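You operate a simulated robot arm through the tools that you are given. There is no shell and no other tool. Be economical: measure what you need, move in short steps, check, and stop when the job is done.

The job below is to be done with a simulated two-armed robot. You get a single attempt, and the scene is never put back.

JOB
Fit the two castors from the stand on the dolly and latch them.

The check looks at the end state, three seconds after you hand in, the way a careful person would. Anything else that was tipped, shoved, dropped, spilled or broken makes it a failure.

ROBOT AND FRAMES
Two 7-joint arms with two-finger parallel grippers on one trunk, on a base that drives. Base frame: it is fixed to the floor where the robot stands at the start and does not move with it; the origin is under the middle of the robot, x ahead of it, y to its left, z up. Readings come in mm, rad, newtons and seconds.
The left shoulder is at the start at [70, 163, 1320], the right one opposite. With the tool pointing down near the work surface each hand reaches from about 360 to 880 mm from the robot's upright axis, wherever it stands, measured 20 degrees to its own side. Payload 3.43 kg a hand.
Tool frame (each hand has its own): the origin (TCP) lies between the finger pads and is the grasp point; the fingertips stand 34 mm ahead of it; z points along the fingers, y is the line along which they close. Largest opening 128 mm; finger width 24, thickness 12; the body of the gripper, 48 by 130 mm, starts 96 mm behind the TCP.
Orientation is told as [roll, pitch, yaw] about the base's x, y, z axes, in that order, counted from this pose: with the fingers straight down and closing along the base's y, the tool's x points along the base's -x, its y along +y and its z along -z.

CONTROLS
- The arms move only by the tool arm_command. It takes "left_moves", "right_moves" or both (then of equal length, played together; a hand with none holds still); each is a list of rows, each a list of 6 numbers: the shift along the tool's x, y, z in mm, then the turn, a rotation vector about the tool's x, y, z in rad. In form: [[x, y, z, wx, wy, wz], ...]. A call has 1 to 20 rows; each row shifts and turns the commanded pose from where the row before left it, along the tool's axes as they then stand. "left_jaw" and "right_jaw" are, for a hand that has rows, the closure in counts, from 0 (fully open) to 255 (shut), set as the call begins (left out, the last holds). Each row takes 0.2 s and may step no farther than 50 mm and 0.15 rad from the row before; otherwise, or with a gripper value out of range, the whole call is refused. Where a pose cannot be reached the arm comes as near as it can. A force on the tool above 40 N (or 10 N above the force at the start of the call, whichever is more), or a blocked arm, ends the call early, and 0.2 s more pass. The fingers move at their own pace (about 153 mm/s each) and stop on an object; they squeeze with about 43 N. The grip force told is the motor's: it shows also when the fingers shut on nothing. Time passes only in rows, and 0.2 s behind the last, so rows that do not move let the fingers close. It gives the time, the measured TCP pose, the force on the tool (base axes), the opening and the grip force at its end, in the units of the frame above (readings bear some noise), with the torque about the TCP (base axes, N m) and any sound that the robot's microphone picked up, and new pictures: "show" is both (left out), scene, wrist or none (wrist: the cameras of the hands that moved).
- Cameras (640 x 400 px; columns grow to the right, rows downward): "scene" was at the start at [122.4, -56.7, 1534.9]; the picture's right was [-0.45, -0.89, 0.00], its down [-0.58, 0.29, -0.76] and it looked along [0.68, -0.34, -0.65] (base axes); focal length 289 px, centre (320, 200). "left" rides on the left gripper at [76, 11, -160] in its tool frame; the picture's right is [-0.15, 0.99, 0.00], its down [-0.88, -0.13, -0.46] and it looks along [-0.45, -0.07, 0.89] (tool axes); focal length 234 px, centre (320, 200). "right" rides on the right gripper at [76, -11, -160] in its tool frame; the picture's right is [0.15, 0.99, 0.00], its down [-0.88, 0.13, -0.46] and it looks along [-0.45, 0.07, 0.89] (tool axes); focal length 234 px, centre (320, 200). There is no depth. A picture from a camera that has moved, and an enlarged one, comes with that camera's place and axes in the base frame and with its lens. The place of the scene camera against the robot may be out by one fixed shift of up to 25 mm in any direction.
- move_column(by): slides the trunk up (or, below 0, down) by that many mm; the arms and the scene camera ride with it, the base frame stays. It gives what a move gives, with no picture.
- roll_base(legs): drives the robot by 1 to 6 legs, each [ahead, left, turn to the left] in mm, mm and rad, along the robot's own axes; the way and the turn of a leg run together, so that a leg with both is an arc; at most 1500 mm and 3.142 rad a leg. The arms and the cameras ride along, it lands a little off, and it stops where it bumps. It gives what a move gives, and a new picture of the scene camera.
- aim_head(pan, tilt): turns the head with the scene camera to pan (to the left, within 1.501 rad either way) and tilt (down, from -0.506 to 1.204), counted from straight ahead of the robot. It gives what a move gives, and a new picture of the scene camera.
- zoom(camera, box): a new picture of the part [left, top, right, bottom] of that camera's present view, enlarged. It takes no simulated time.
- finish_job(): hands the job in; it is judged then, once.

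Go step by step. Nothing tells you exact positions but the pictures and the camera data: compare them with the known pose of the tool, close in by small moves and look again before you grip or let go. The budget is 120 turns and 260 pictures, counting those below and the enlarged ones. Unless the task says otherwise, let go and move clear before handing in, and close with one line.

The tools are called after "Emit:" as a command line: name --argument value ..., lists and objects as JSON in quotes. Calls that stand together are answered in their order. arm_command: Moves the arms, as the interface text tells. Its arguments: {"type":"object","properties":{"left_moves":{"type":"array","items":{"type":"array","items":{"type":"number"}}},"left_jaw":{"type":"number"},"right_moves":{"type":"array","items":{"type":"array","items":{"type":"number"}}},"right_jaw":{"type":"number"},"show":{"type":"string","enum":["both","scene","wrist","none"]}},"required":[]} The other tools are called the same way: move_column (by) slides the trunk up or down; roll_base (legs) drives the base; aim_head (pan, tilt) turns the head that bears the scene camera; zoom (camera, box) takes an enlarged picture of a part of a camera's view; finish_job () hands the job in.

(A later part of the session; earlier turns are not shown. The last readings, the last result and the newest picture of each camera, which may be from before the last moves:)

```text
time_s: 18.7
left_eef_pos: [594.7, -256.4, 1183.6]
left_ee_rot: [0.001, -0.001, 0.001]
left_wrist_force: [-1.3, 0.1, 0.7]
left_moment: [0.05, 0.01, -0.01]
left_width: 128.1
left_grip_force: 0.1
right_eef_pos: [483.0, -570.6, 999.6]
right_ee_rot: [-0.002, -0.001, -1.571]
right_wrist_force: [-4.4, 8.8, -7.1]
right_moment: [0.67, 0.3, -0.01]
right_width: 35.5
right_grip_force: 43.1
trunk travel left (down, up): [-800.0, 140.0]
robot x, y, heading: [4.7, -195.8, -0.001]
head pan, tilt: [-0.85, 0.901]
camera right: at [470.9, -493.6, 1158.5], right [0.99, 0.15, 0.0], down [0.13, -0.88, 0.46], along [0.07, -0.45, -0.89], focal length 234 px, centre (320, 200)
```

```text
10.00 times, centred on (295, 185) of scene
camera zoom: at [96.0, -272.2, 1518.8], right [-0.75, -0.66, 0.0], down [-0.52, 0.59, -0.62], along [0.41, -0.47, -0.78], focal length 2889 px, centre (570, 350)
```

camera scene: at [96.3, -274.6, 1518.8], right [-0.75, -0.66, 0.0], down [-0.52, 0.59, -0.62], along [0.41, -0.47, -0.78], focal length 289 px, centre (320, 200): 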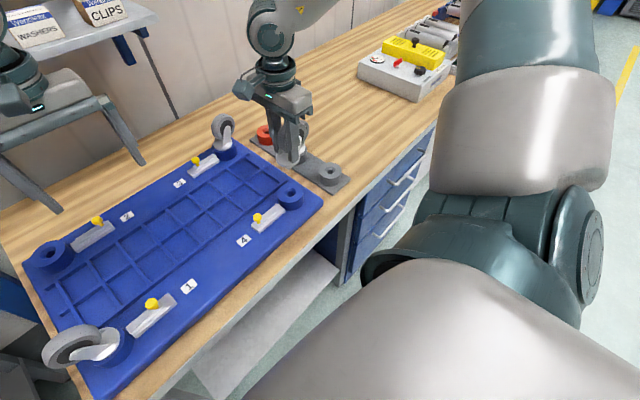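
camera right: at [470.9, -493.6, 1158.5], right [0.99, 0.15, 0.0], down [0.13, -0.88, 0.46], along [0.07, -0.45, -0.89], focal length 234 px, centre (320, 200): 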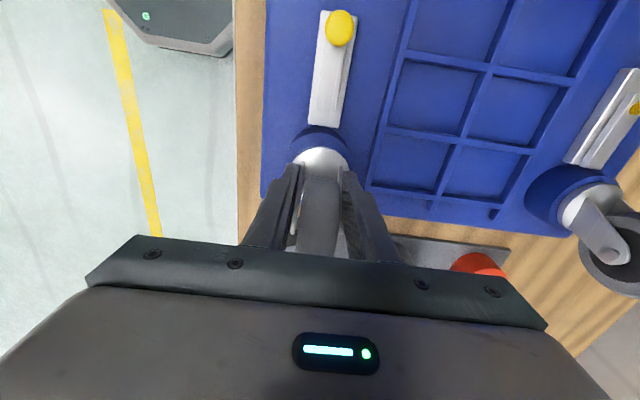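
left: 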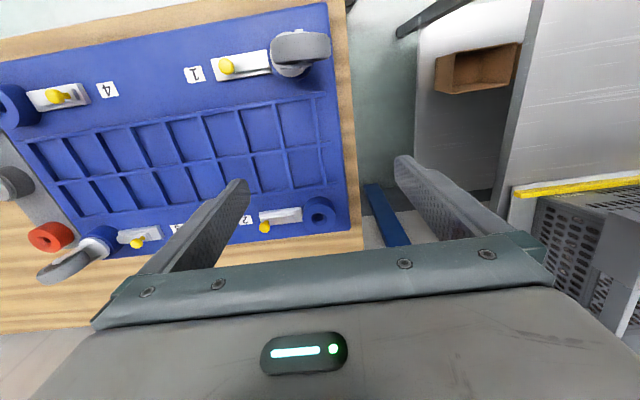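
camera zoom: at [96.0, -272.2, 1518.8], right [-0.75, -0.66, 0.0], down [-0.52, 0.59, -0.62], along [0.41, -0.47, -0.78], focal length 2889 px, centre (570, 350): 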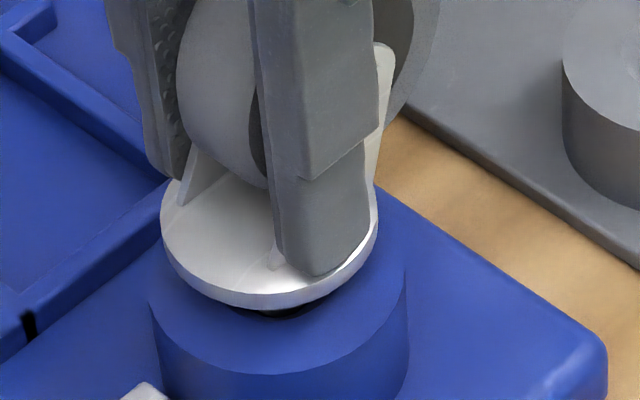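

The stem is touching the countersink wall and is being pushed toward +y and -x. I'll follow that by about 1 mm and continue.

Emit:
arm_command --right_moves '[[1.0, -0.7, 0, 0, 0, 0], [0, 0, 2, 0, 0, 0], [0, 0, 2, 0, 0, 0], [0, 0, 0, 0, 0, 0]]' --show "none"

Emit:
zoom --camera "scene" --box '[270, 165, 320, 205]'

```text
time_s: 19.7
left_eef_pos: [592.4, -255.3, 1183.4]
left_ee_rot: [-0.002, 0.001, 0.001]
left_wrist_force: [-0.7, 0.1, 0.0]
left_moment: [-0.04, -0.03, -0.01]
left_width: 127.8
left_grip_force: 0.1
right_eef_pos: [482.0, -569.2, 996.2]
right_ee_rot: [0.0, -0.001, -1.574]
right_wrist_force: [-5.1, 4.2, -2.0]
right_moment: [0.27, 0.32, -0.03]
right_width: 35.2
right_grip_force: 42.9
trunk travel left (down, up): [-800.0, 140.0]
robot x, y, heading: [-2.7, -198.9, -0.003]
head pan, tilt: [-0.85, 0.901]
```

```text
10.00 times, centred on (295, 185) of scene
camera zoom: at [95.4, -272.8, 1519.0], right [-0.75, -0.66, 0.0], down [-0.52, 0.59, -0.62], along [0.41, -0.47, -0.78], focal length 2889 px, centre (570, 350)
```

zoom: 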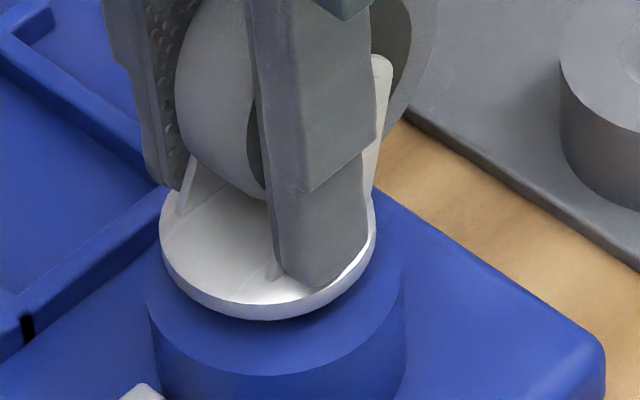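

Emit:
arm_command --right_moves '[[0.7, -0.9, 0, 0, 0, 0], [0, 0, 2, 0, 0, 0], [0, 0, 2, 0, 0, 0], [0, 0, 2, 0, 0, 0], [0, 0, 0, 0, 0, 0]]' --show "none"

Emit:
zoom --camera "scene" --box '[270, 165, 320, 205]'

```text
time_s: 20.9
left_eef_pos: [594.7, -255.8, 1184.8]
left_ee_rot: [0.002, 0.0, 0.0]
left_wrist_force: [-0.6, 0.3, 0.2]
left_moment: [0.0, 0.0, 0.01]
left_width: 128.0
left_grip_force: 0.0
right_eef_pos: [482.4, -570.3, 989.7]
right_ee_rot: [0.0, -0.001, -1.569]
right_wrist_force: [0.0, 0.1, -3.8]
right_moment: [0.04, 0.03, -0.02]
right_width: 35.7
right_grip_force: 42.9
trunk travel left (down, up): [-800.0, 140.0]
robot x, y, heading: [-1.8, -195.3, 0.002]
head pan, tilt: [-0.85, 0.901]
```

```text
10.00 times, centred on (295, 185) of scene
camera zoom: at [96.6, -273.5, 1518.9], right [-0.75, -0.66, 0.0], down [-0.52, 0.59, -0.62], along [0.41, -0.47, -0.78], focal length 2889 px, centre (570, 350)
```

zoom: 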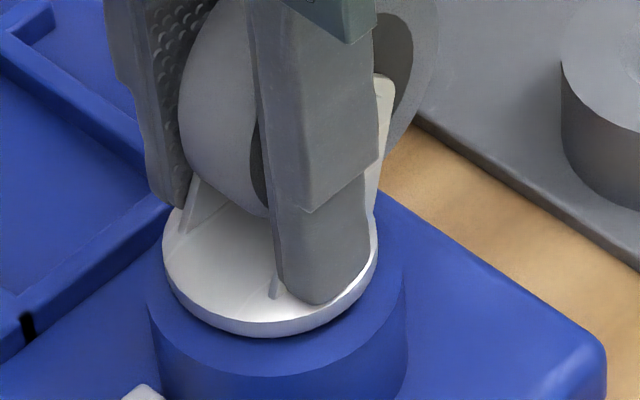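

The stem has entered the bore and the side forces are gone. I'll keep going down until it seats.

Emit:
arm_command --right_moves '[[0, 0, 2, 0, 0, 0], [0, 0, 2, 0, 0, 0], [0, 0, 1.5, 0, 0, 0], [0, 0, 1.5, 0, 0, 0], [0, 0, 1.5, 0, 0, 0], [0, 0, 1.5, 0, 0, 0], [0, 0, 0, 0, 0, 0]]' --show "none"

Emit:
zoom --camera "scene" --box '[270, 165, 320, 205]'

```text
time_s: 22.0
left_eef_pos: [592.2, -256.8, 1185.7]
left_ee_rot: [0.0, -0.001, -0.002]
left_wrist_force: [-1.4, -0.5, 1.3]
left_moment: [0.02, 0.02, 0.02]
left_width: 127.9
left_grip_force: 0.0
right_eef_pos: [482.2, -570.5, 985.7]
right_ee_rot: [0.007, -0.002, -1.572]
right_wrist_force: [-7.1, -3.4, 21.6]
right_moment: [0.42, 0.72, 0.2]
right_width: 35.5
right_grip_force: 42.9
trunk travel left (down, up): [-800.0, 140.0]
robot x, y, heading: [2.1, -200.5, 0.003]
head pan, tilt: [-0.85, 0.901]
stopped in row 5 (right hand): the force on the tool passed its limit at 44 N (the readings are from after the stop); the commanded pose is now the measured one
```

```text
10.00 times, centred on (295, 185) of scene
camera zoom: at [93.1, -272.7, 1519.2], right [-0.75, -0.66, 0.0], down [-0.51, 0.59, -0.62], along [0.41, -0.47, -0.78], focal length 2889 px, centre (570, 350)
```

zoom: 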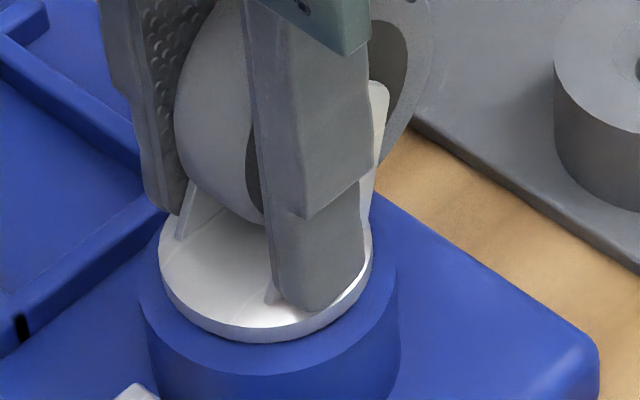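

It stopped at 44 N. I'll compare the plate gap with the fitted castor 3 and with castor B in the stand.

Emit:
zoom --camera "scene" --box '[200, 125, 250, 165]'

Emit:
zoom --camera "scene" --box '[40, 320, 140, 400]'

Emit:
zoom --camera "right" --box '[270, 100, 370, 180]'

```text
10.00 times, centred on (225, 145) of scene
camera zoom: at [93.1, -272.7, 1519.2], right [-0.75, -0.66, 0.0], down [-0.51, 0.59, -0.62], along [0.41, -0.47, -0.78], focal length 2889 px, centre (1270, 750)
```

zoom: 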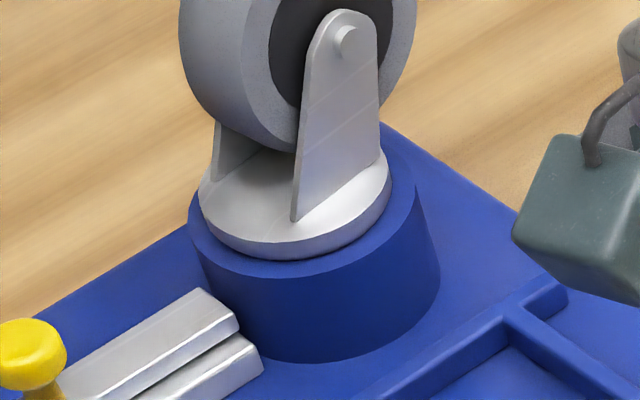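

```text
5.00 times, centred on (90, 360) of scene
camera zoom: at [93.1, -272.7, 1519.2], right [-0.75, -0.66, 0.0], down [-0.51, 0.59, -0.62], along [0.41, -0.47, -0.78], focal length 1444 px, centre (1470, -600)
```

zoom: 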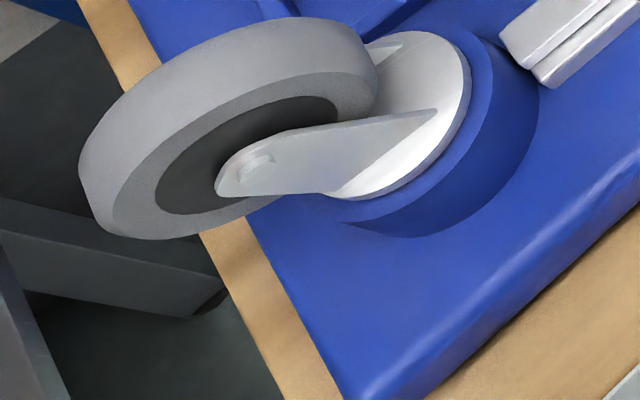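

```text
5.00 times, centred on (320, 140) of right
camera zoom: at [469.1, -493.0, 1145.0], right [0.99, 0.15, 0.01], down [0.13, -0.88, 0.46], along [0.07, -0.45, -0.89], focal length 1171 px, centre (320, 500)
```

zoom: 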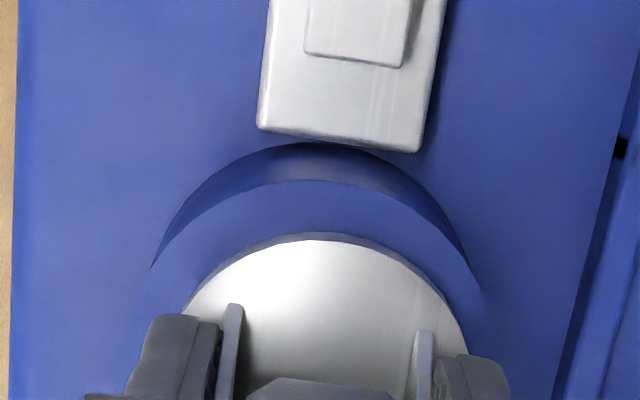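

Castor 3 sits nearly flush while ours stands about 5 mm proud. Lateral force suggests a slight jam, so I'll relax by backing up a touch, shifting about 1 mm toward -x, and pressing again.

Emit:
arm_command --right_moves '[[0, 0, -1.5, 0, 0, 0], [0, 0, 0, 0, 0, 0]]' --show "none"

Emit:
arm_command --right_moves '[[-0.3, -0.7, 0, 0, 0, 0], [0, 0, 1, 0, 0, 0], [0, 0, 1, 0, 0, 0], [0, 0, 1, 0, 0, 0], [0, 0, 1, 0, 0, 0], [0, 0, 1, 0, 0, 0], [0, 0, 1, 0, 0, 0]]' --show "none"

Emit:
zoom --camera "scene" --box '[270, 165, 320, 205]'

```text
time_s: 22.6
left_eef_pos: [591.4, -256.1, 1185.2]
left_ee_rot: [0.0, -0.001, -0.002]
left_wrist_force: [0.2, -0.7, 0.0]
left_moment: [-0.03, 0.03, -0.01]
left_width: 128.1
left_grip_force: 0.1
right_eef_pos: [481.6, -569.8, 986.9]
right_ee_rot: [0.006, -0.001, -1.574]
right_wrist_force: [-7.1, 0.1, 9.2]
right_moment: [0.25, 0.55, 0.1]
right_width: 35.7
right_grip_force: 42.9
trunk travel left (down, up): [-800.0, 140.0]
robot x, y, heading: [-0.7, -200.5, -0.006]
head pan, tilt: [-0.85, 0.901]
```

```text
time_s: 23.7
left_eef_pos: [591.2, -256.2, 1186.0]
left_ee_rot: [-0.001, -0.002, -0.003]
left_wrist_force: [0.5, -0.3, -0.1]
left_moment: [0.0, 0.03, -0.01]
left_width: 127.8
left_grip_force: 0.1
right_eef_pos: [481.8, -569.6, 986.7]
right_ee_rot: [0.012, -0.001, -1.572]
right_wrist_force: [-11.0, -0.3, 27.6]
right_moment: [0.1, 1.25, 0.03]
right_width: 35.6
right_grip_force: 43.1
trunk travel left (down, up): [-800.0, 140.0]
robot x, y, heading: [-0.2, -200.3, -0.007]
head pan, tilt: [-0.85, 0.901]
stopped in row 5 (right hand): the force on the tool passed its limit at 43 N (the readings are from after the stop); the commanded pose is now the measured one
```

```text
10.00 times, centred on (295, 185) of scene
camera zoom: at [92.6, -272.3, 1519.3], right [-0.75, -0.66, 0.0], down [-0.51, 0.59, -0.62], along [0.41, -0.47, -0.78], focal length 2889 px, centre (570, 350)
```

zoom: 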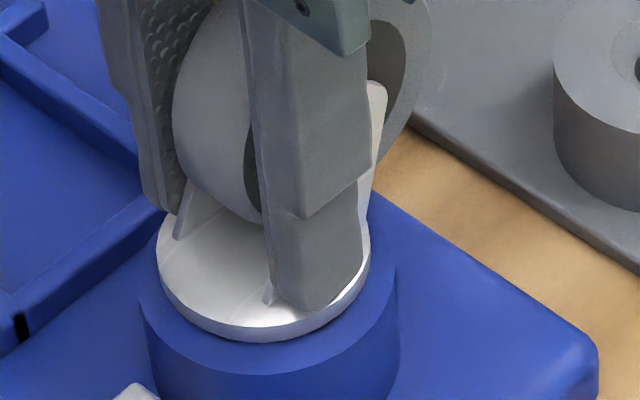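

The resistance is sideways, so it looks like a wedged stem. I'll unload, open the fingers a little so the castor can self-align, and look.

Emit:
arm_command --right_moves '[[0, 0, -1.5, 0, 0, 0], [0, 0, 0, 0, 0, 0]]' --show "none"

Emit:
arm_command --right_moves '[[0, 0, 0, 0, 0, 0], [0, 0, 0, 0, 0, 0], [0, 0, 0, 0, 0, 0]]' --right_jaw 160 --show "wrist"

Emit:
zoom --camera "scene" --box '[270, 165, 320, 205]'

Emit:
zoom --camera "right" --box '[270, 100, 370, 180]'

```text
time_s: 24.3
left_eef_pos: [590.8, -255.7, 1185.0]
left_ee_rot: [0.001, -0.001, -0.001]
left_wrist_force: [-0.1, -0.6, -0.6]
left_moment: [0.0, -0.03, 0.01]
left_width: 128.0
left_grip_force: 0.1
right_eef_pos: [481.8, -570.0, 985.4]
right_ee_rot: [0.007, -0.002, -1.572]
right_wrist_force: [-10.7, 3.2, 16.0]
right_moment: [0.33, 1.18, -0.01]
right_width: 35.8
right_grip_force: 43.8
trunk travel left (down, up): [-800.0, 140.0]
robot x, y, heading: [3.4, -197.1, 0.001]
head pan, tilt: [-0.85, 0.901]
```

```text
time_s: 25.1
left_eef_pos: [594.2, -255.6, 1184.3]
left_ee_rot: [0.001, 0.001, -0.002]
left_wrist_force: [-0.5, -0.2, 0.2]
left_moment: [0.01, 0.01, 0.01]
left_width: 128.1
left_grip_force: 0.1
right_eef_pos: [485.4, -569.3, 986.7]
right_ee_rot: [0.01, -0.004, -1.571]
right_wrist_force: [4.7, -2.3, 20.2]
right_moment: [0.06, 0.39, 0.1]
right_width: 44.3
right_grip_force: 0.0
trunk travel left (down, up): [-800.0, 140.0]
robot x, y, heading: [1.5, -197.1, 0.001]
head pan, tilt: [-0.85, 0.901]
camera right: at [471.9, -493.1, 1145.0], right [0.99, 0.15, 0.01], down [0.12, -0.88, 0.46], along [0.08, -0.45, -0.89], focal length 234 px, centre (320, 200)
```

right: 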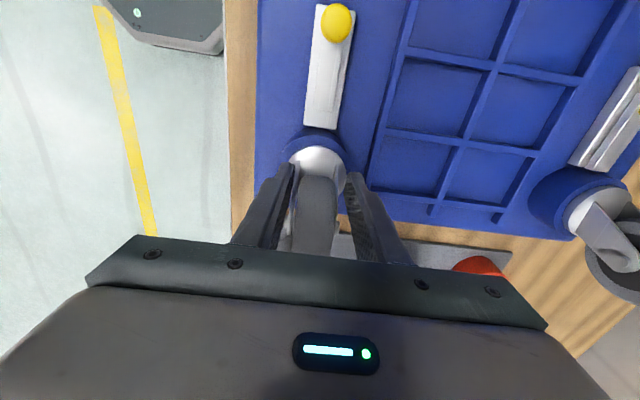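

```text
10.00 times, centred on (295, 185) of scene
camera zoom: at [95.2, -272.1, 1519.2], right [-0.75, -0.66, 0.0], down [-0.52, 0.59, -0.62], along [0.41, -0.47, -0.78], focal length 2889 px, centre (570, 350)
```

zoom: 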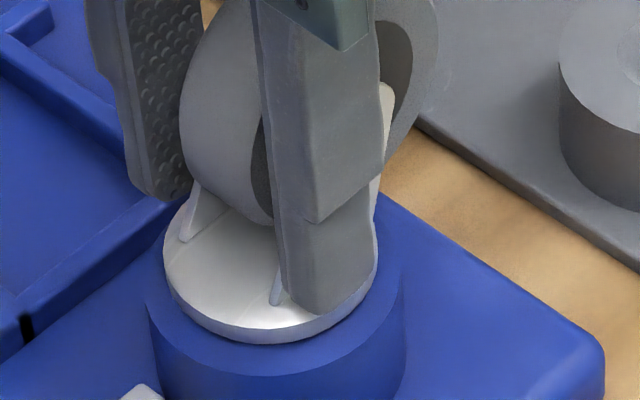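

```text
5.00 times, centred on (320, 140) of right
camera zoom: at [471.9, -493.1, 1145.0], right [0.99, 0.15, 0.01], down [0.12, -0.88, 0.46], along [0.08, -0.45, -0.89], focal length 1171 px, centre (320, 500)
```

zoom: 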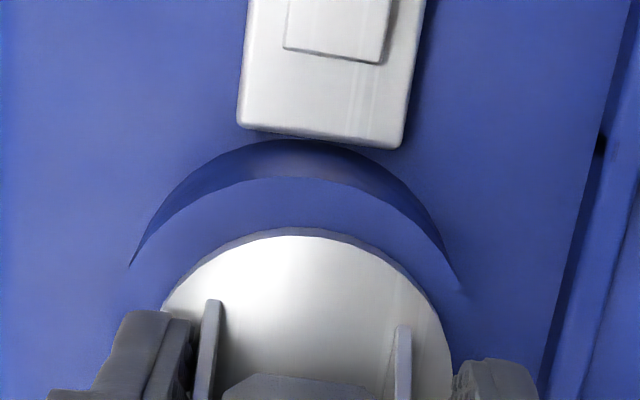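

Opening freed the side load: the hand sprang 3 mm toward +x, so my commanded x had been biased. I'll re-centre by -3 mm and press straight down with the fingertips on the plate rim so the stem can self-align.

Emit:
arm_command --right_moves '[[0, 0, -4, 0, 0, 0], [0, -3, 0, 0, 0, 0], [0, 0, 0, 0, 0, 0]]' --show "none"

Emit:
zoom --camera "scene" --box '[270, 165, 320, 205]'

Emit:
zoom --camera "right" --box '[260, 100, 380, 200]'

```text
time_s: 25.9
left_eef_pos: [594.4, -256.6, 1184.1]
left_ee_rot: [-0.001, 0.001, -0.001]
left_wrist_force: [0.5, -0.4, 0.5]
left_moment: [0.01, -0.01, -0.01]
left_width: 128.0
left_grip_force: 0.1
right_eef_pos: [481.3, -570.6, 988.3]
right_ee_rot: [0.006, -0.002, -1.572]
right_wrist_force: [0.4, -0.4, -0.3]
right_moment: [0.02, 0.01, 0.03]
right_width: 47.5
right_grip_force: 0.0
trunk travel left (down, up): [-800.0, 140.0]
robot x, y, heading: [2.5, -196.0, -0.003]
head pan, tilt: [-0.85, 0.901]
```

```text
10.00 times, centred on (295, 185) of scene
camera zoom: at [96.2, -273.4, 1518.9], right [-0.75, -0.66, 0.0], down [-0.52, 0.59, -0.62], along [0.41, -0.47, -0.78], focal length 2889 px, centre (570, 350)
```

zoom: 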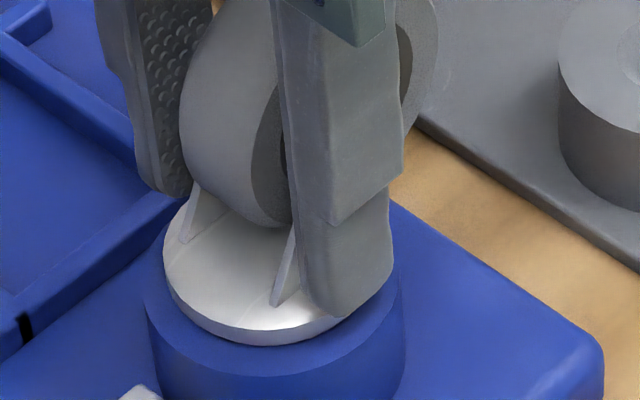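

```text
4.00 times, centred on (320, 150) of right
camera zoom: at [468.3, -494.8, 1147.6], right [0.99, 0.14, 0.01], down [0.13, -0.88, 0.46], along [0.07, -0.45, -0.89], focal length 937 px, centre (320, 400)
```

zoom: 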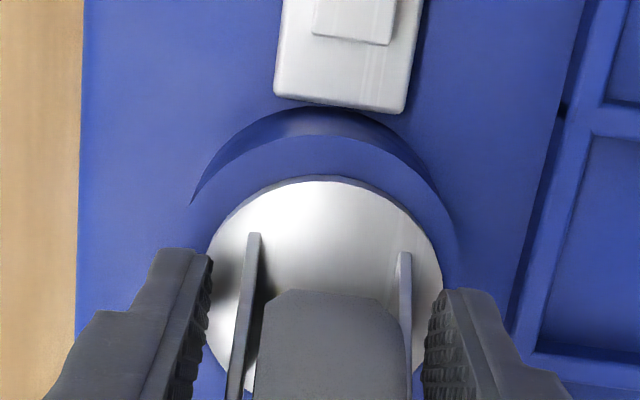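

Side force is zero now. I'll centre +2 mm, narrow the jaw to a loose 38 mm, and push down on the plate with the fingertips.

Emit:
arm_command --right_moves '[[0, 2, 0, 0, 0, 0], [0, 0, 0, 0, 0, 0], [0, 0, 0, 0, 0, 0]]' --right_jaw 178 --show "none"

Emit:
arm_command --right_moves '[[0, 0, 2, 0, 0, 0], [0, 0, 1.5, 0, 0, 0], [0, 0, 1.5, 0, 0, 0], [0, 0, 1.5, 0, 0, 0], [0, 0, 1.5, 0, 0, 0], [0, 0, 1.5, 0, 0, 0], [0, 0, 1.5, 0, 0, 0], [0, 0, 1.5, 0, 0, 0], [0, 0, 1.5, 0, 0, 0]]' --show "none"

Emit:
zoom --camera "scene" --box '[270, 165, 320, 205]'

```text
time_s: 26.7
left_eef_pos: [592.8, -257.2, 1184.6]
left_ee_rot: [0.0, -0.001, -0.002]
left_wrist_force: [0.1, -0.2, 0.6]
left_moment: [0.01, -0.02, 0.0]
left_width: 128.1
left_grip_force: 0.0
right_eef_pos: [483.1, -570.7, 989.0]
right_ee_rot: [0.01, 0.0, -1.569]
right_wrist_force: [-2.8, 0.0, 0.3]
right_moment: [-0.01, 0.02, 0.03]
right_width: 39.5
right_grip_force: 0.6
trunk travel left (down, up): [-800.0, 140.0]
robot x, y, heading: [-4.5, -199.4, -0.001]
head pan, tilt: [-0.85, 0.901]
```

```text
time_s: 27.8
left_eef_pos: [591.4, -257.3, 1184.9]
left_ee_rot: [0.0, -0.002, -0.004]
left_wrist_force: [-0.2, -0.4, -0.4]
left_moment: [-0.01, 0.05, -0.03]
left_width: 127.8
left_grip_force: 0.0
right_eef_pos: [484.7, -570.3, 986.0]
right_ee_rot: [0.015, -0.005, -1.572]
right_wrist_force: [-6.6, -3.9, 25.3]
right_moment: [0.1, 0.84, 0.1]
right_width: 41.6
right_grip_force: 3.0
trunk travel left (down, up): [-800.0, 140.0]
robot x, y, heading: [-3.3, -198.4, -0.005]
head pan, tilt: [-0.85, 0.901]
stopped in row 5 (right hand): the force on the tool passed its limit at 43 N (the readings are from after the stop); the commanded pose is now the measured one
```

```text
10.00 times, centred on (295, 185) of scene
camera zoom: at [93.8, -272.8, 1519.2], right [-0.75, -0.66, 0.0], down [-0.51, 0.59, -0.62], along [0.41, -0.47, -0.78], focal length 2889 px, centre (570, 350)
```

zoom: 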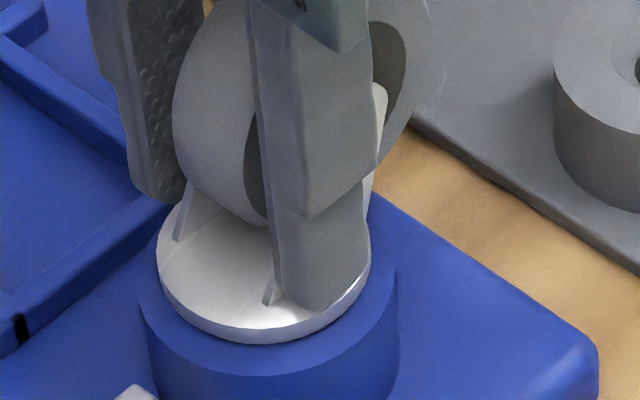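

It holds firm at 44 N without moving. I'll check how castor B sits in the stand and whether the stand gap equals this one.

Emit:
arm_command --right_moves '[[0, 0, -3, 0, 0, 0], [0, 0, -2, 0, 0, 0]]' --show "none"

Emit:
zoom --camera "scene" --box '[275, 135, 325, 175]'

Emit:
zoom --camera "scene" --box '[270, 165, 320, 205]'

Emit:
zoom --camera "scene" --box '[20, 230, 80, 278]'

```text
time_s: 28.4
left_eef_pos: [592.7, -258.0, 1184.4]
left_ee_rot: [0.001, 0.0, 0.0]
left_wrist_force: [0.3, 0.3, -0.9]
left_moment: [0.0, 0.02, -0.02]
left_width: 128.0
left_grip_force: 0.1
right_eef_pos: [484.6, -570.9, 989.9]
right_ee_rot: [0.012, -0.004, -1.571]
right_wrist_force: [-4.6, -0.4, -0.9]
right_moment: [-0.01, 0.2, -0.05]
right_width: 40.4
right_grip_force: 1.2
trunk travel left (down, up): [-800.0, 140.0]
robot x, y, heading: [-0.6, -200.8, -0.002]
head pan, tilt: [-0.85, 0.901]
```

```text
10.00 times, centred on (300, 155) of scene
camera zoom: at [95.4, -273.8, 1518.7], right [-0.75, -0.66, 0.0], down [-0.52, 0.59, -0.62], along [0.41, -0.47, -0.78], focal length 2889 px, centre (520, 650)
```

zoom: 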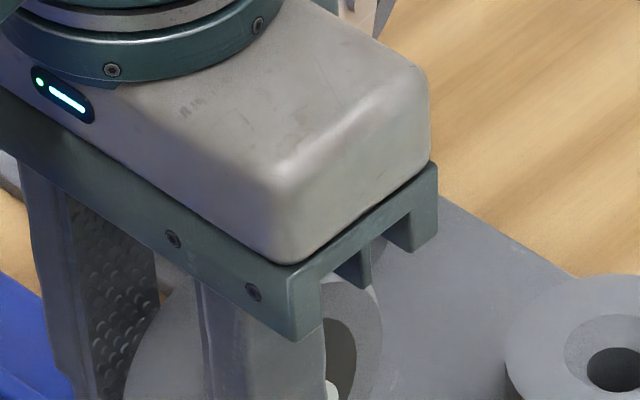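

```text
10.00 times, centred on (295, 185) of scene
camera zoom: at [95.4, -273.8, 1518.7], right [-0.75, -0.66, 0.0], down [-0.52, 0.59, -0.62], along [0.41, -0.47, -0.78], focal length 2889 px, centre (570, 350)
```

zoom: 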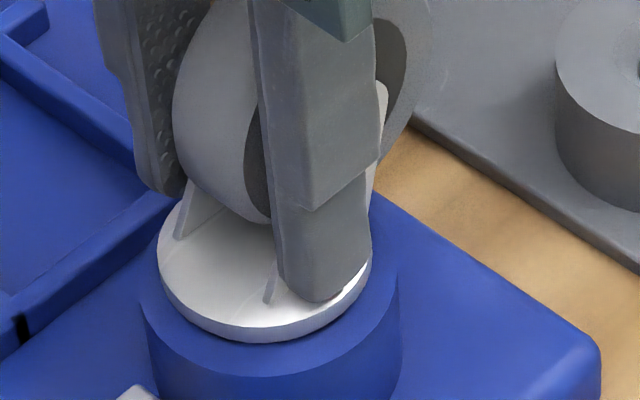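

```text
8.33 times, centred on (50, 254) of scene
camera zoom: at [95.4, -273.8, 1518.7], right [-0.75, -0.66, 0.0], down [-0.52, 0.59, -0.62], along [0.41, -0.47, -0.78], focal length 2407 px, centre (2570, -250)
```

zoom: 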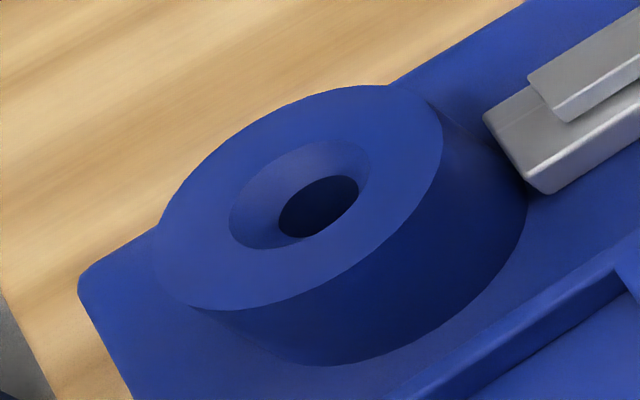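

I'll use the left camera to compare bolt positions of latch 2 and latch 4, in case bolt 4 is blocking the bore.

Emit:
zoom --camera "left" --box '[0, 0, 640, 400]'

Emit:
zoom --camera "right" --box '[280, 0, 380, 140]'

```text
1.00 times, centred on (320, 200) of left (not enlarged: the box is as wide or as high as the picture)
camera zoom: at [519.1, -245.7, 1343.1], right [0.15, 0.99, 0.0], down [0.88, -0.13, 0.46], along [0.45, -0.07, -0.89], focal length 234 px, centre (320, 200)
```

zoom: 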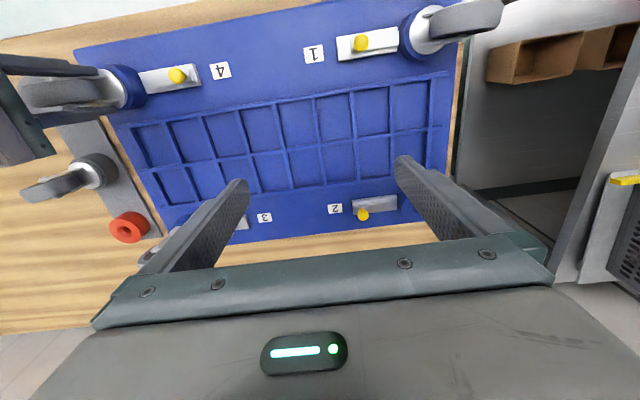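

```text
2.86 times, centred on (330, 70) of right
camera zoom: at [470.8, -494.8, 1147.2], right [0.99, 0.15, 0.01], down [0.12, -0.88, 0.46], along [0.08, -0.45, -0.89], focal length 669 px, centre (291, 571)
```

zoom: 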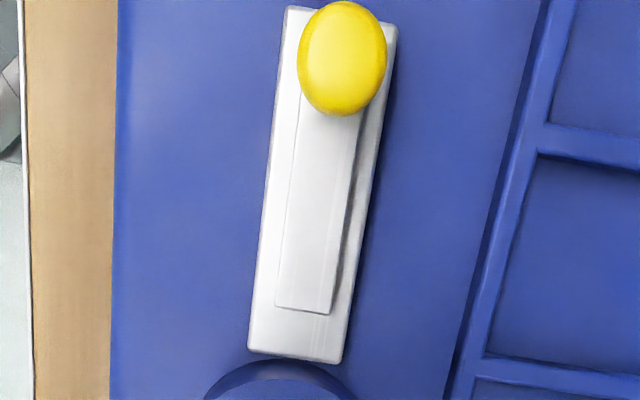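

Emit:
zoom --camera "left" --box '[70, 50, 230, 130]'

Emit:
zoom --camera "left" --box '[310, 0, 470, 80]'

Emit:
zoom --camera "left" --box '[320, 170, 420, 240]'

```text
4.00 times, centred on (150, 90) of left
camera zoom: at [519.1, -245.7, 1343.1], right [0.15, 0.99, 0.0], down [0.88, -0.13, 0.46], along [0.45, -0.07, -0.89], focal length 937 px, centre (1000, 640)
```

zoom: 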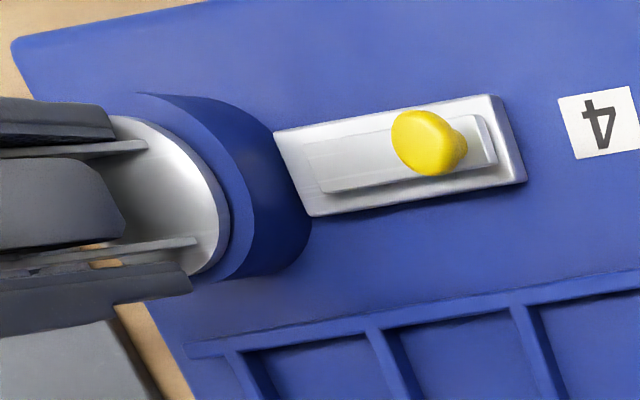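

```text
4.00 times, centred on (390, 40) of left
camera zoom: at [519.1, -245.7, 1343.1], right [0.15, 0.99, 0.0], down [0.88, -0.13, 0.46], along [0.45, -0.07, -0.89], focal length 937 px, centre (40, 840)
```

zoom: 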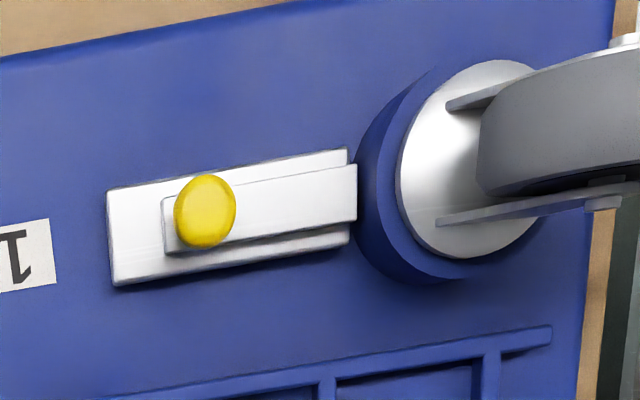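

```text
5.71 times, centred on (370, 205) of left
camera zoom: at [519.1, -245.7, 1343.1], right [0.15, 0.99, 0.0], down [0.88, -0.13, 0.46], along [0.45, -0.07, -0.89], focal length 1338 px, centre (34, 171)
```

zoom: 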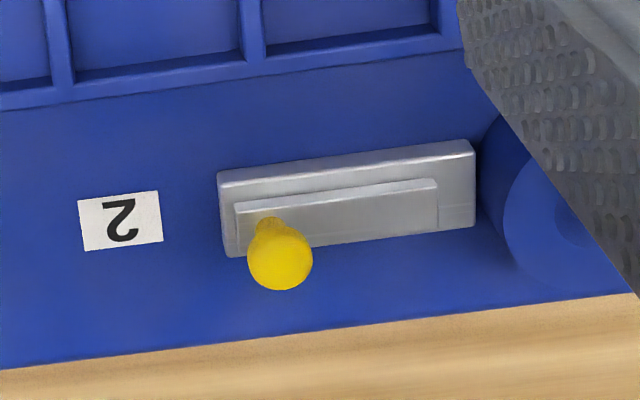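

Emit:
zoom --camera "left" --box '[100, 65, 150, 125]'

Emit:
zoom --camera "left" --box '[395, 5, 445, 75]'

```text
6.67 times, centred on (125, 95) of left
camera zoom: at [519.1, -245.7, 1343.1], right [0.15, 0.99, 0.0], down [0.88, -0.13, 0.46], along [0.45, -0.07, -0.89], focal length 1561 px, centre (1620, 900)
```

zoom: 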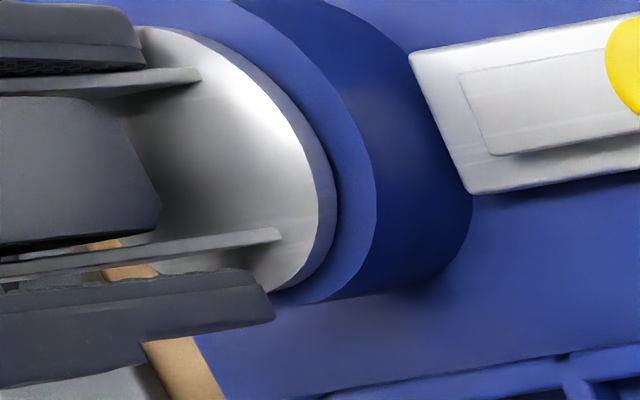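

```text
5.71 times, centred on (420, 40) of left
camera zoom: at [519.1, -245.7, 1343.1], right [0.15, 0.99, 0.0], down [0.88, -0.13, 0.46], along [0.45, -0.07, -0.89], focal length 1338 px, centre (-251, 1114)
```

zoom: 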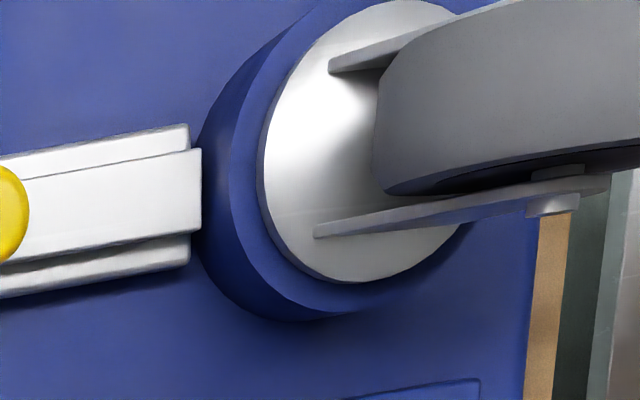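

Both bolts are retracted equally, so bolt 4 isn't blocking; the geometry leaves open whether this is already fully seated. I'll release, raise the right hand, and view castors 4 and 1 symmetrically with the left camera.

Emit:
arm_command --right_moves '[[0, 0, 0, 0, 0, 0], [0, 0, 0, 0, 0, 0], [0, 0, -10, 0, 0, 0], [0, 0, -40, 0, 0, 0], [0, 0, -45, 0, 0, 0], [-30, 0, -45, 0, 0, 0], [-40, 0, 0, 0, 0, 0], [0, 0, 0, 0, 0, 0]]' --right_jaw 70 --show "none"

Emit:
arm_command --left_moves '[[40, -41, 30, 0, 0, 0], [40, -41, 30, 0, 0, 0], [0, 0, 0, 0, 0, 0]]' --left_jaw 0 --show "both"

Emit:
zoom --camera "scene" --box '[265, 135, 335, 205]'

```text
refused: row 6 steps farther than a row can; nothing moved
```

```text
refused: row 1 steps farther than a row can; nothing moved
```

```text
5.71 times, centred on (300, 170) of scene
camera zoom: at [95.4, -273.8, 1518.7], right [-0.75, -0.66, 0.0], down [-0.52, 0.59, -0.62], along [0.41, -0.47, -0.78], focal length 1651 px, centre (434, 371)
```

zoom: 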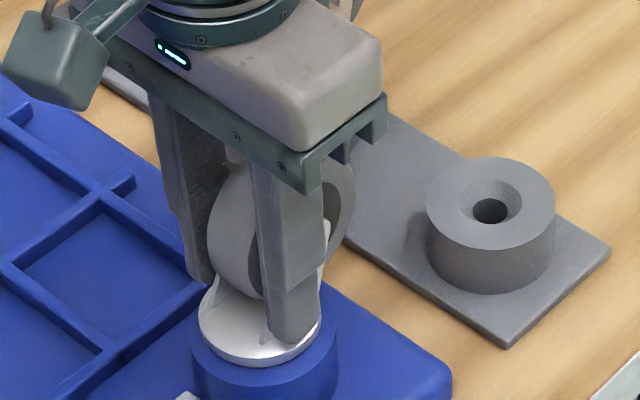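

Emit:
arm_command --right_moves '[[0, 0, 0, 0, 0, 0], [0, 0, 0, 0, 0, 0], [0, 0, -10, 0, 0, 0], [0, 0, -40, 0, 0, 0], [0, 0, -45, 0, 0, 0], [0, 0, -45, 0, 0, 0], [-40, 0, 0, 0, 0, 0], [-40, 0, 0, 0, 0, 0], [0, 0, 0, 0, 0, 0]]' --right_jaw 70 --show "none"

Emit:
arm_command --left_moves '[[25, -27, 20, 0, 0, 0], [25, -27, 20, 0, 0, 0], [20, -28, 20, 0, 0, 0], [0, 0, 0, 0, 0, 0]]' --left_jaw 0 --show "both"

Emit:
zoom --camera "scene" --box '[265, 135, 335, 205]'

```text
time_s: 30.4
left_eef_pos: [594.3, -255.1, 1184.6]
left_ee_rot: [-0.002, 0.001, 0.0]
left_wrist_force: [-0.9, -0.5, 0.7]
left_moment: [0.01, 0.0, 0.02]
left_width: 127.6
left_grip_force: 0.0
right_eef_pos: [482.2, -648.7, 1129.8]
right_ee_rot: [0.012, -0.004, -1.571]
right_wrist_force: [-0.7, 0.5, -0.4]
right_moment: [-0.03, 0.01, 0.0]
right_width: 93.0
right_grip_force: 0.0
trunk travel left (down, up): [-800.0, 140.0]
robot x, y, heading: [-0.5, -195.7, -0.005]
head pan, tilt: [-0.85, 0.901]
```

```text
time_s: 31.4
left_eef_pos: [523.6, -338.7, 1123.8]
left_ee_rot: [0.0, 0.001, 0.0]
left_wrist_force: [0.1, -0.4, -0.7]
left_moment: [-0.02, -0.01, -0.01]
left_width: 128.0
left_grip_force: 0.0
right_eef_pos: [481.0, -648.2, 1129.4]
right_ee_rot: [0.011, -0.004, -1.571]
right_wrist_force: [0.4, -0.5, 0.3]
right_moment: [-0.06, 0.01, 0.01]
right_width: 92.6
right_grip_force: 0.0
trunk travel left (down, up): [-800.0, 140.0]
robot x, y, heading: [-1.2, -199.1, -0.007]
head pan, tilt: [-0.85, 0.901]
camera scene: at [96.1, -273.5, 1518.9], right [-0.75, -0.66, 0.0], down [-0.52, 0.59, -0.62], along [0.41, -0.47, -0.78], focal length 289 px, centre (320, 200)
camera left: at [449.0, -327.3, 1283.1], right [0.15, 0.99, 0.0], down [0.88, -0.13, 0.46], along [0.45, -0.07, -0.89], focal length 234 px, centre (320, 200)
```

scene: 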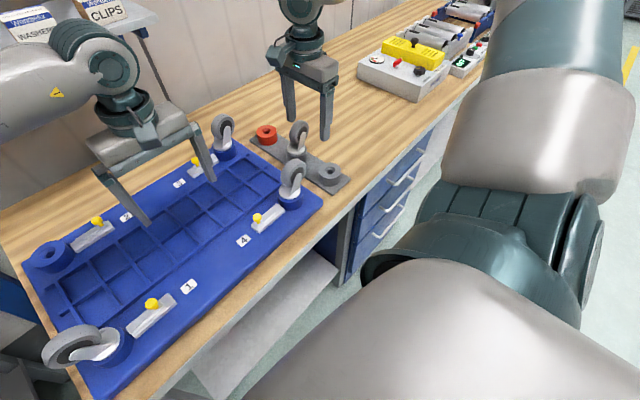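
left: 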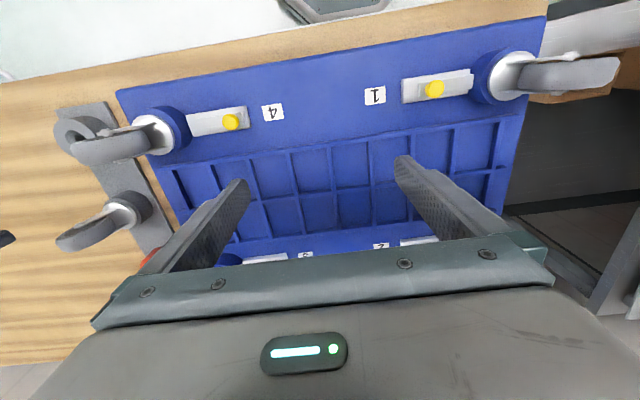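

```text
5.71 times, centred on (300, 170) of scene
camera zoom: at [96.1, -273.5, 1518.9], right [-0.75, -0.66, 0.0], down [-0.52, 0.59, -0.62], along [0.41, -0.47, -0.78], focal length 1651 px, centre (434, 371)
```

zoom: 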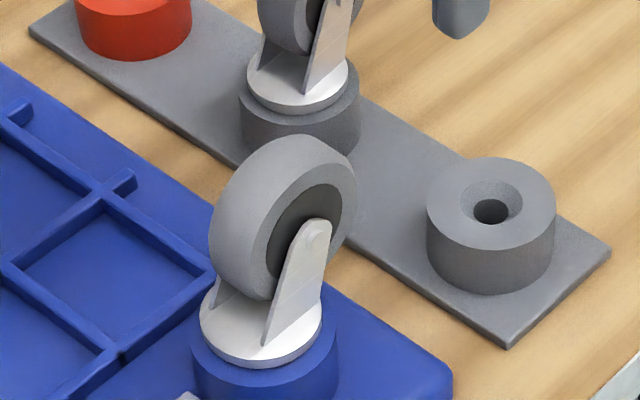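

Emit:
zoom --camera "left" --box '[120, 90, 200, 160]'

Emit:
zoom --camera "left" --box '[460, 40, 540, 110]'

Emit:
zoom --camera "scene" --box '[280, 130, 320, 160]'

Emit:
zoom --camera "scene" --box '[280, 180, 320, 210]'

Emit:
zoom --camera "scene" --box '[205, 130, 245, 160]'

```text
5.71 times, centred on (160, 125) of left
camera zoom: at [449.0, -327.3, 1283.1], right [0.15, 0.99, 0.0], down [0.88, -0.13, 0.46], along [0.45, -0.07, -0.89], focal length 1338 px, centre (1234, 629)
```

zoom: 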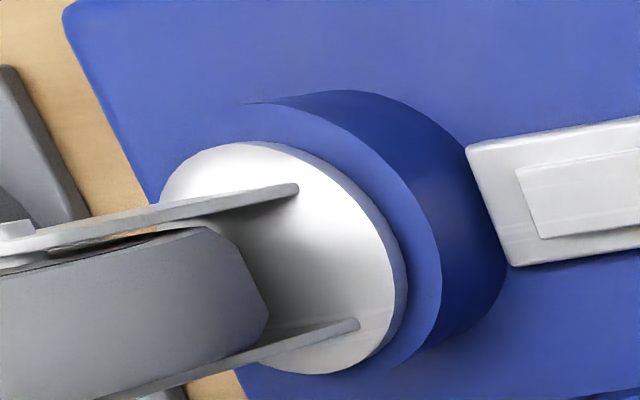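

```text
5.71 times, centred on (500, 75) of left
camera zoom: at [449.0, -327.3, 1283.1], right [0.15, 0.99, 0.0], down [0.88, -0.13, 0.46], along [0.45, -0.07, -0.89], focal length 1338 px, centre (-709, 914)
```

zoom: 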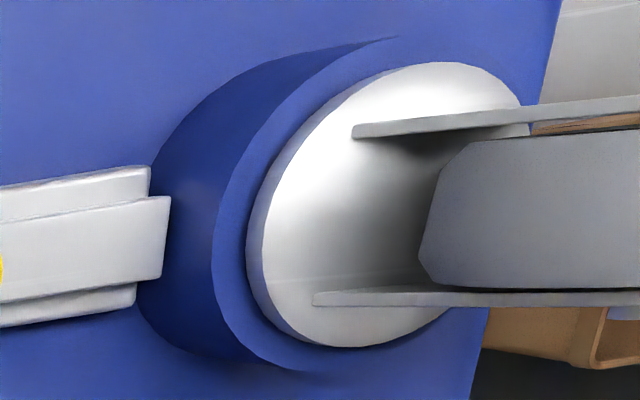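

```text
13.33 times, centred on (300, 145) of scene
camera zoom: at [96.1, -273.5, 1518.9], right [-0.75, -0.66, 0.0], down [-0.52, 0.59, -0.62], along [0.41, -0.47, -0.78], focal length 3851 px, centre (587, 933)
```

zoom: 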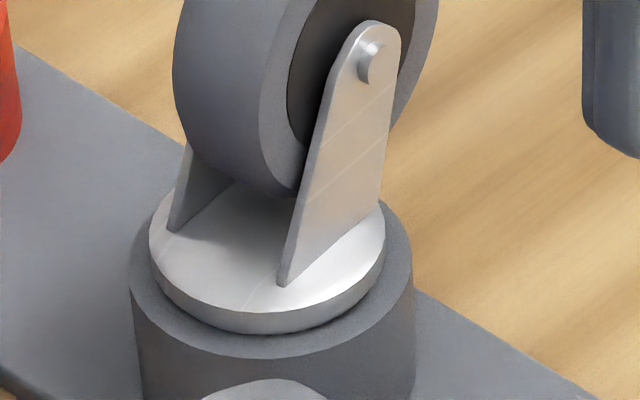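

```text
13.33 times, centred on (300, 195) of scene
camera zoom: at [96.1, -273.5, 1518.9], right [-0.75, -0.66, 0.0], down [-0.52, 0.59, -0.62], along [0.41, -0.47, -0.78], focal length 3851 px, centre (587, 267)
```

zoom: 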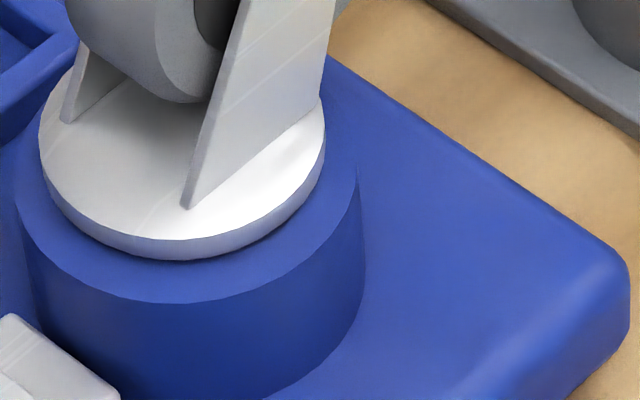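

```text
13.33 times, centred on (225, 145) of scene
camera zoom: at [96.1, -273.5, 1518.9], right [-0.75, -0.66, 0.0], down [-0.52, 0.59, -0.62], along [0.41, -0.47, -0.78], focal length 3851 px, centre (1587, 933)
```

zoom: 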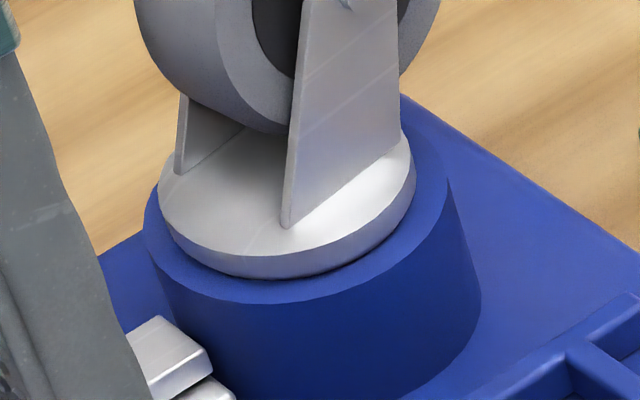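

Ours stands 1–3 mm prouder than the fitted ones, so a bit more push is needed. I'll square the hand (roll 0.012), go back astride the fork slightly toward the +y half of the plate, and check alignment before pressing.

Emit:
arm_command --right_moves '[[40, 0, 0, 0.004, -0.012, 0], [43, 1, 0, 0, 0, 0], [0, 0, 45, 0, 0, 0], [0, 0, 45, 0, 0, 0], [0, 0, 45, 0, 0, 0], [0, 0, 0, 0, 0, 0]]' --show "wrist"

Emit:
zoom --camera "right" --box '[250, 90, 390, 210]'

Emit:
zoom --camera "left" --box '[100, 80, 220, 180]'

```text
time_s: 32.8
left_eef_pos: [523.3, -340.6, 1124.7]
left_ee_rot: [0.001, -0.001, -0.001]
left_wrist_force: [-0.5, 0.2, 0.3]
left_moment: [-0.02, -0.02, -0.02]
left_width: 128.0
left_grip_force: 0.0
right_eef_pos: [483.8, -569.6, 990.9]
right_ee_rot: [0.009, -0.015, -1.573]
right_wrist_force: [-0.1, 0.2, 1.2]
right_moment: [0.0, -0.03, 0.03]
right_width: 93.1
right_grip_force: 0.1
trunk travel left (down, up): [-800.0, 140.0]
robot x, y, heading: [-1.7, -197.3, -0.002]
head pan, tilt: [-0.85, 0.901]
camera right: at [471.1, -491.1, 1149.1], right [0.99, 0.15, 0.01], down [0.13, -0.87, 0.47], along [0.07, -0.46, -0.88], focal length 234 px, centre (320, 200)
```

right: 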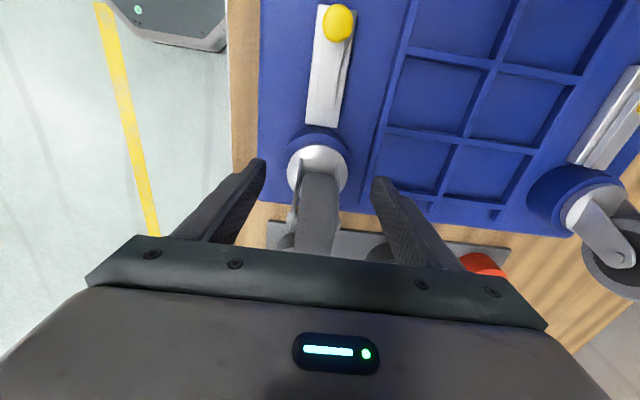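

```text
3.33 times, centred on (320, 150) of right
camera zoom: at [471.1, -491.1, 1149.1], right [0.99, 0.15, 0.01], down [0.13, -0.87, 0.47], along [0.07, -0.46, -0.88], focal length 781 px, centre (320, 367)
```

zoom: 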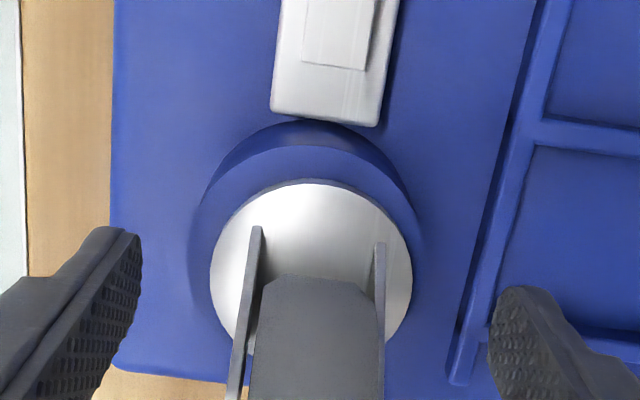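

```text
4.00 times, centred on (160, 130) of left
camera zoom: at [448.5, -327.9, 1283.5], right [0.15, 0.99, 0.0], down [0.88, -0.13, 0.46], along [0.45, -0.07, -0.89], focal length 937 px, centre (960, 480)
```

zoom: 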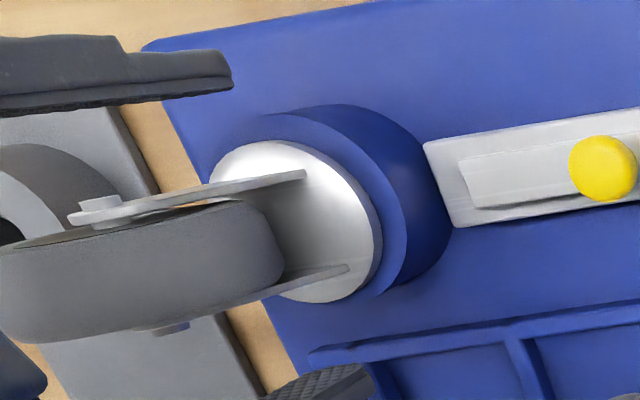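

Alignment is good. I'll fix the small tilt, close loosely to about 42 mm and press with stepped force.

Emit:
arm_command --right_moves '[[2, 0, 0, 0.009, 0.015, 0], [0, 0, 0, 0, 0, 0], [0, 0, 0, 0, 0, 0]]' --right_jaw 172 --show "none"

Emit:
arm_command --right_moves '[[0, 0, 2, 0, 0, 0], [0, 0, 1, 0, 0, 0], [0, 0, 1, 0, 0, 0], [0, 0, 1, 0, 0, 0], [0, 0, 0.7, 0, 0, 0]]' --show "none"

Emit:
zoom --camera "left" --box '[120, 90, 200, 160]'

```text
time_s: 33.6
left_eef_pos: [523.9, -339.6, 1124.0]
left_ee_rot: [0.001, 0.0, -0.001]
left_wrist_force: [0.7, -0.1, 0.5]
left_moment: [0.0, -0.02, -0.02]
left_width: 128.3
left_grip_force: 0.1
right_eef_pos: [484.8, -566.2, 991.8]
right_ee_rot: [0.0, -0.002, -1.57]
right_wrist_force: [-0.4, 0.7, 0.5]
right_moment: [0.01, 0.03, -0.03]
right_width: 42.0
right_grip_force: 0.9
trunk travel left (down, up): [-800.0, 140.0]
robot x, y, heading: [-0.1, -199.1, -0.007]
head pan, tilt: [-0.85, 0.901]
```

```text
time_s: 34.8
left_eef_pos: [523.5, -338.9, 1125.1]
left_ee_rot: [-0.001, 0.0, -0.002]
left_wrist_force: [-0.4, 0.4, -0.2]
left_moment: [-0.01, -0.02, 0.02]
left_width: 127.9
left_grip_force: 0.0
right_eef_pos: [484.7, -568.9, 987.3]
right_ee_rot: [0.001, -0.002, -1.572]
right_wrist_force: [-0.3, 0.8, -0.2]
right_moment: [0.02, 0.01, 0.02]
right_width: 42.0
right_grip_force: 0.3
trunk travel left (down, up): [-800.0, 140.0]
robot x, y, heading: [-0.1, -198.4, -0.005]
head pan, tilt: [-0.85, 0.901]
```

```text
5.71 times, centred on (160, 125) of left
camera zoom: at [449.2, -327.3, 1283.3], right [0.15, 0.99, 0.0], down [0.88, -0.13, 0.46], along [0.45, -0.07, -0.89], focal length 1338 px, centre (1234, 629)
```

zoom: 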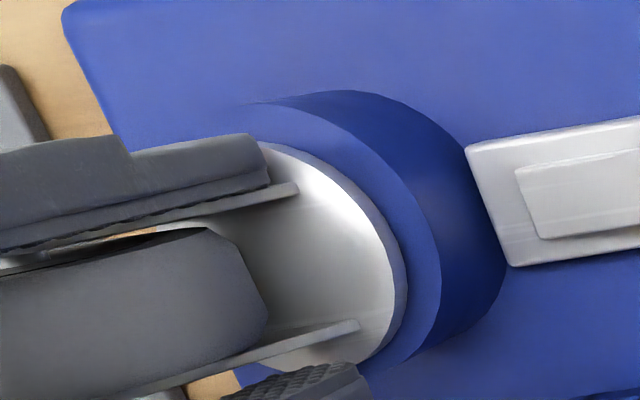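

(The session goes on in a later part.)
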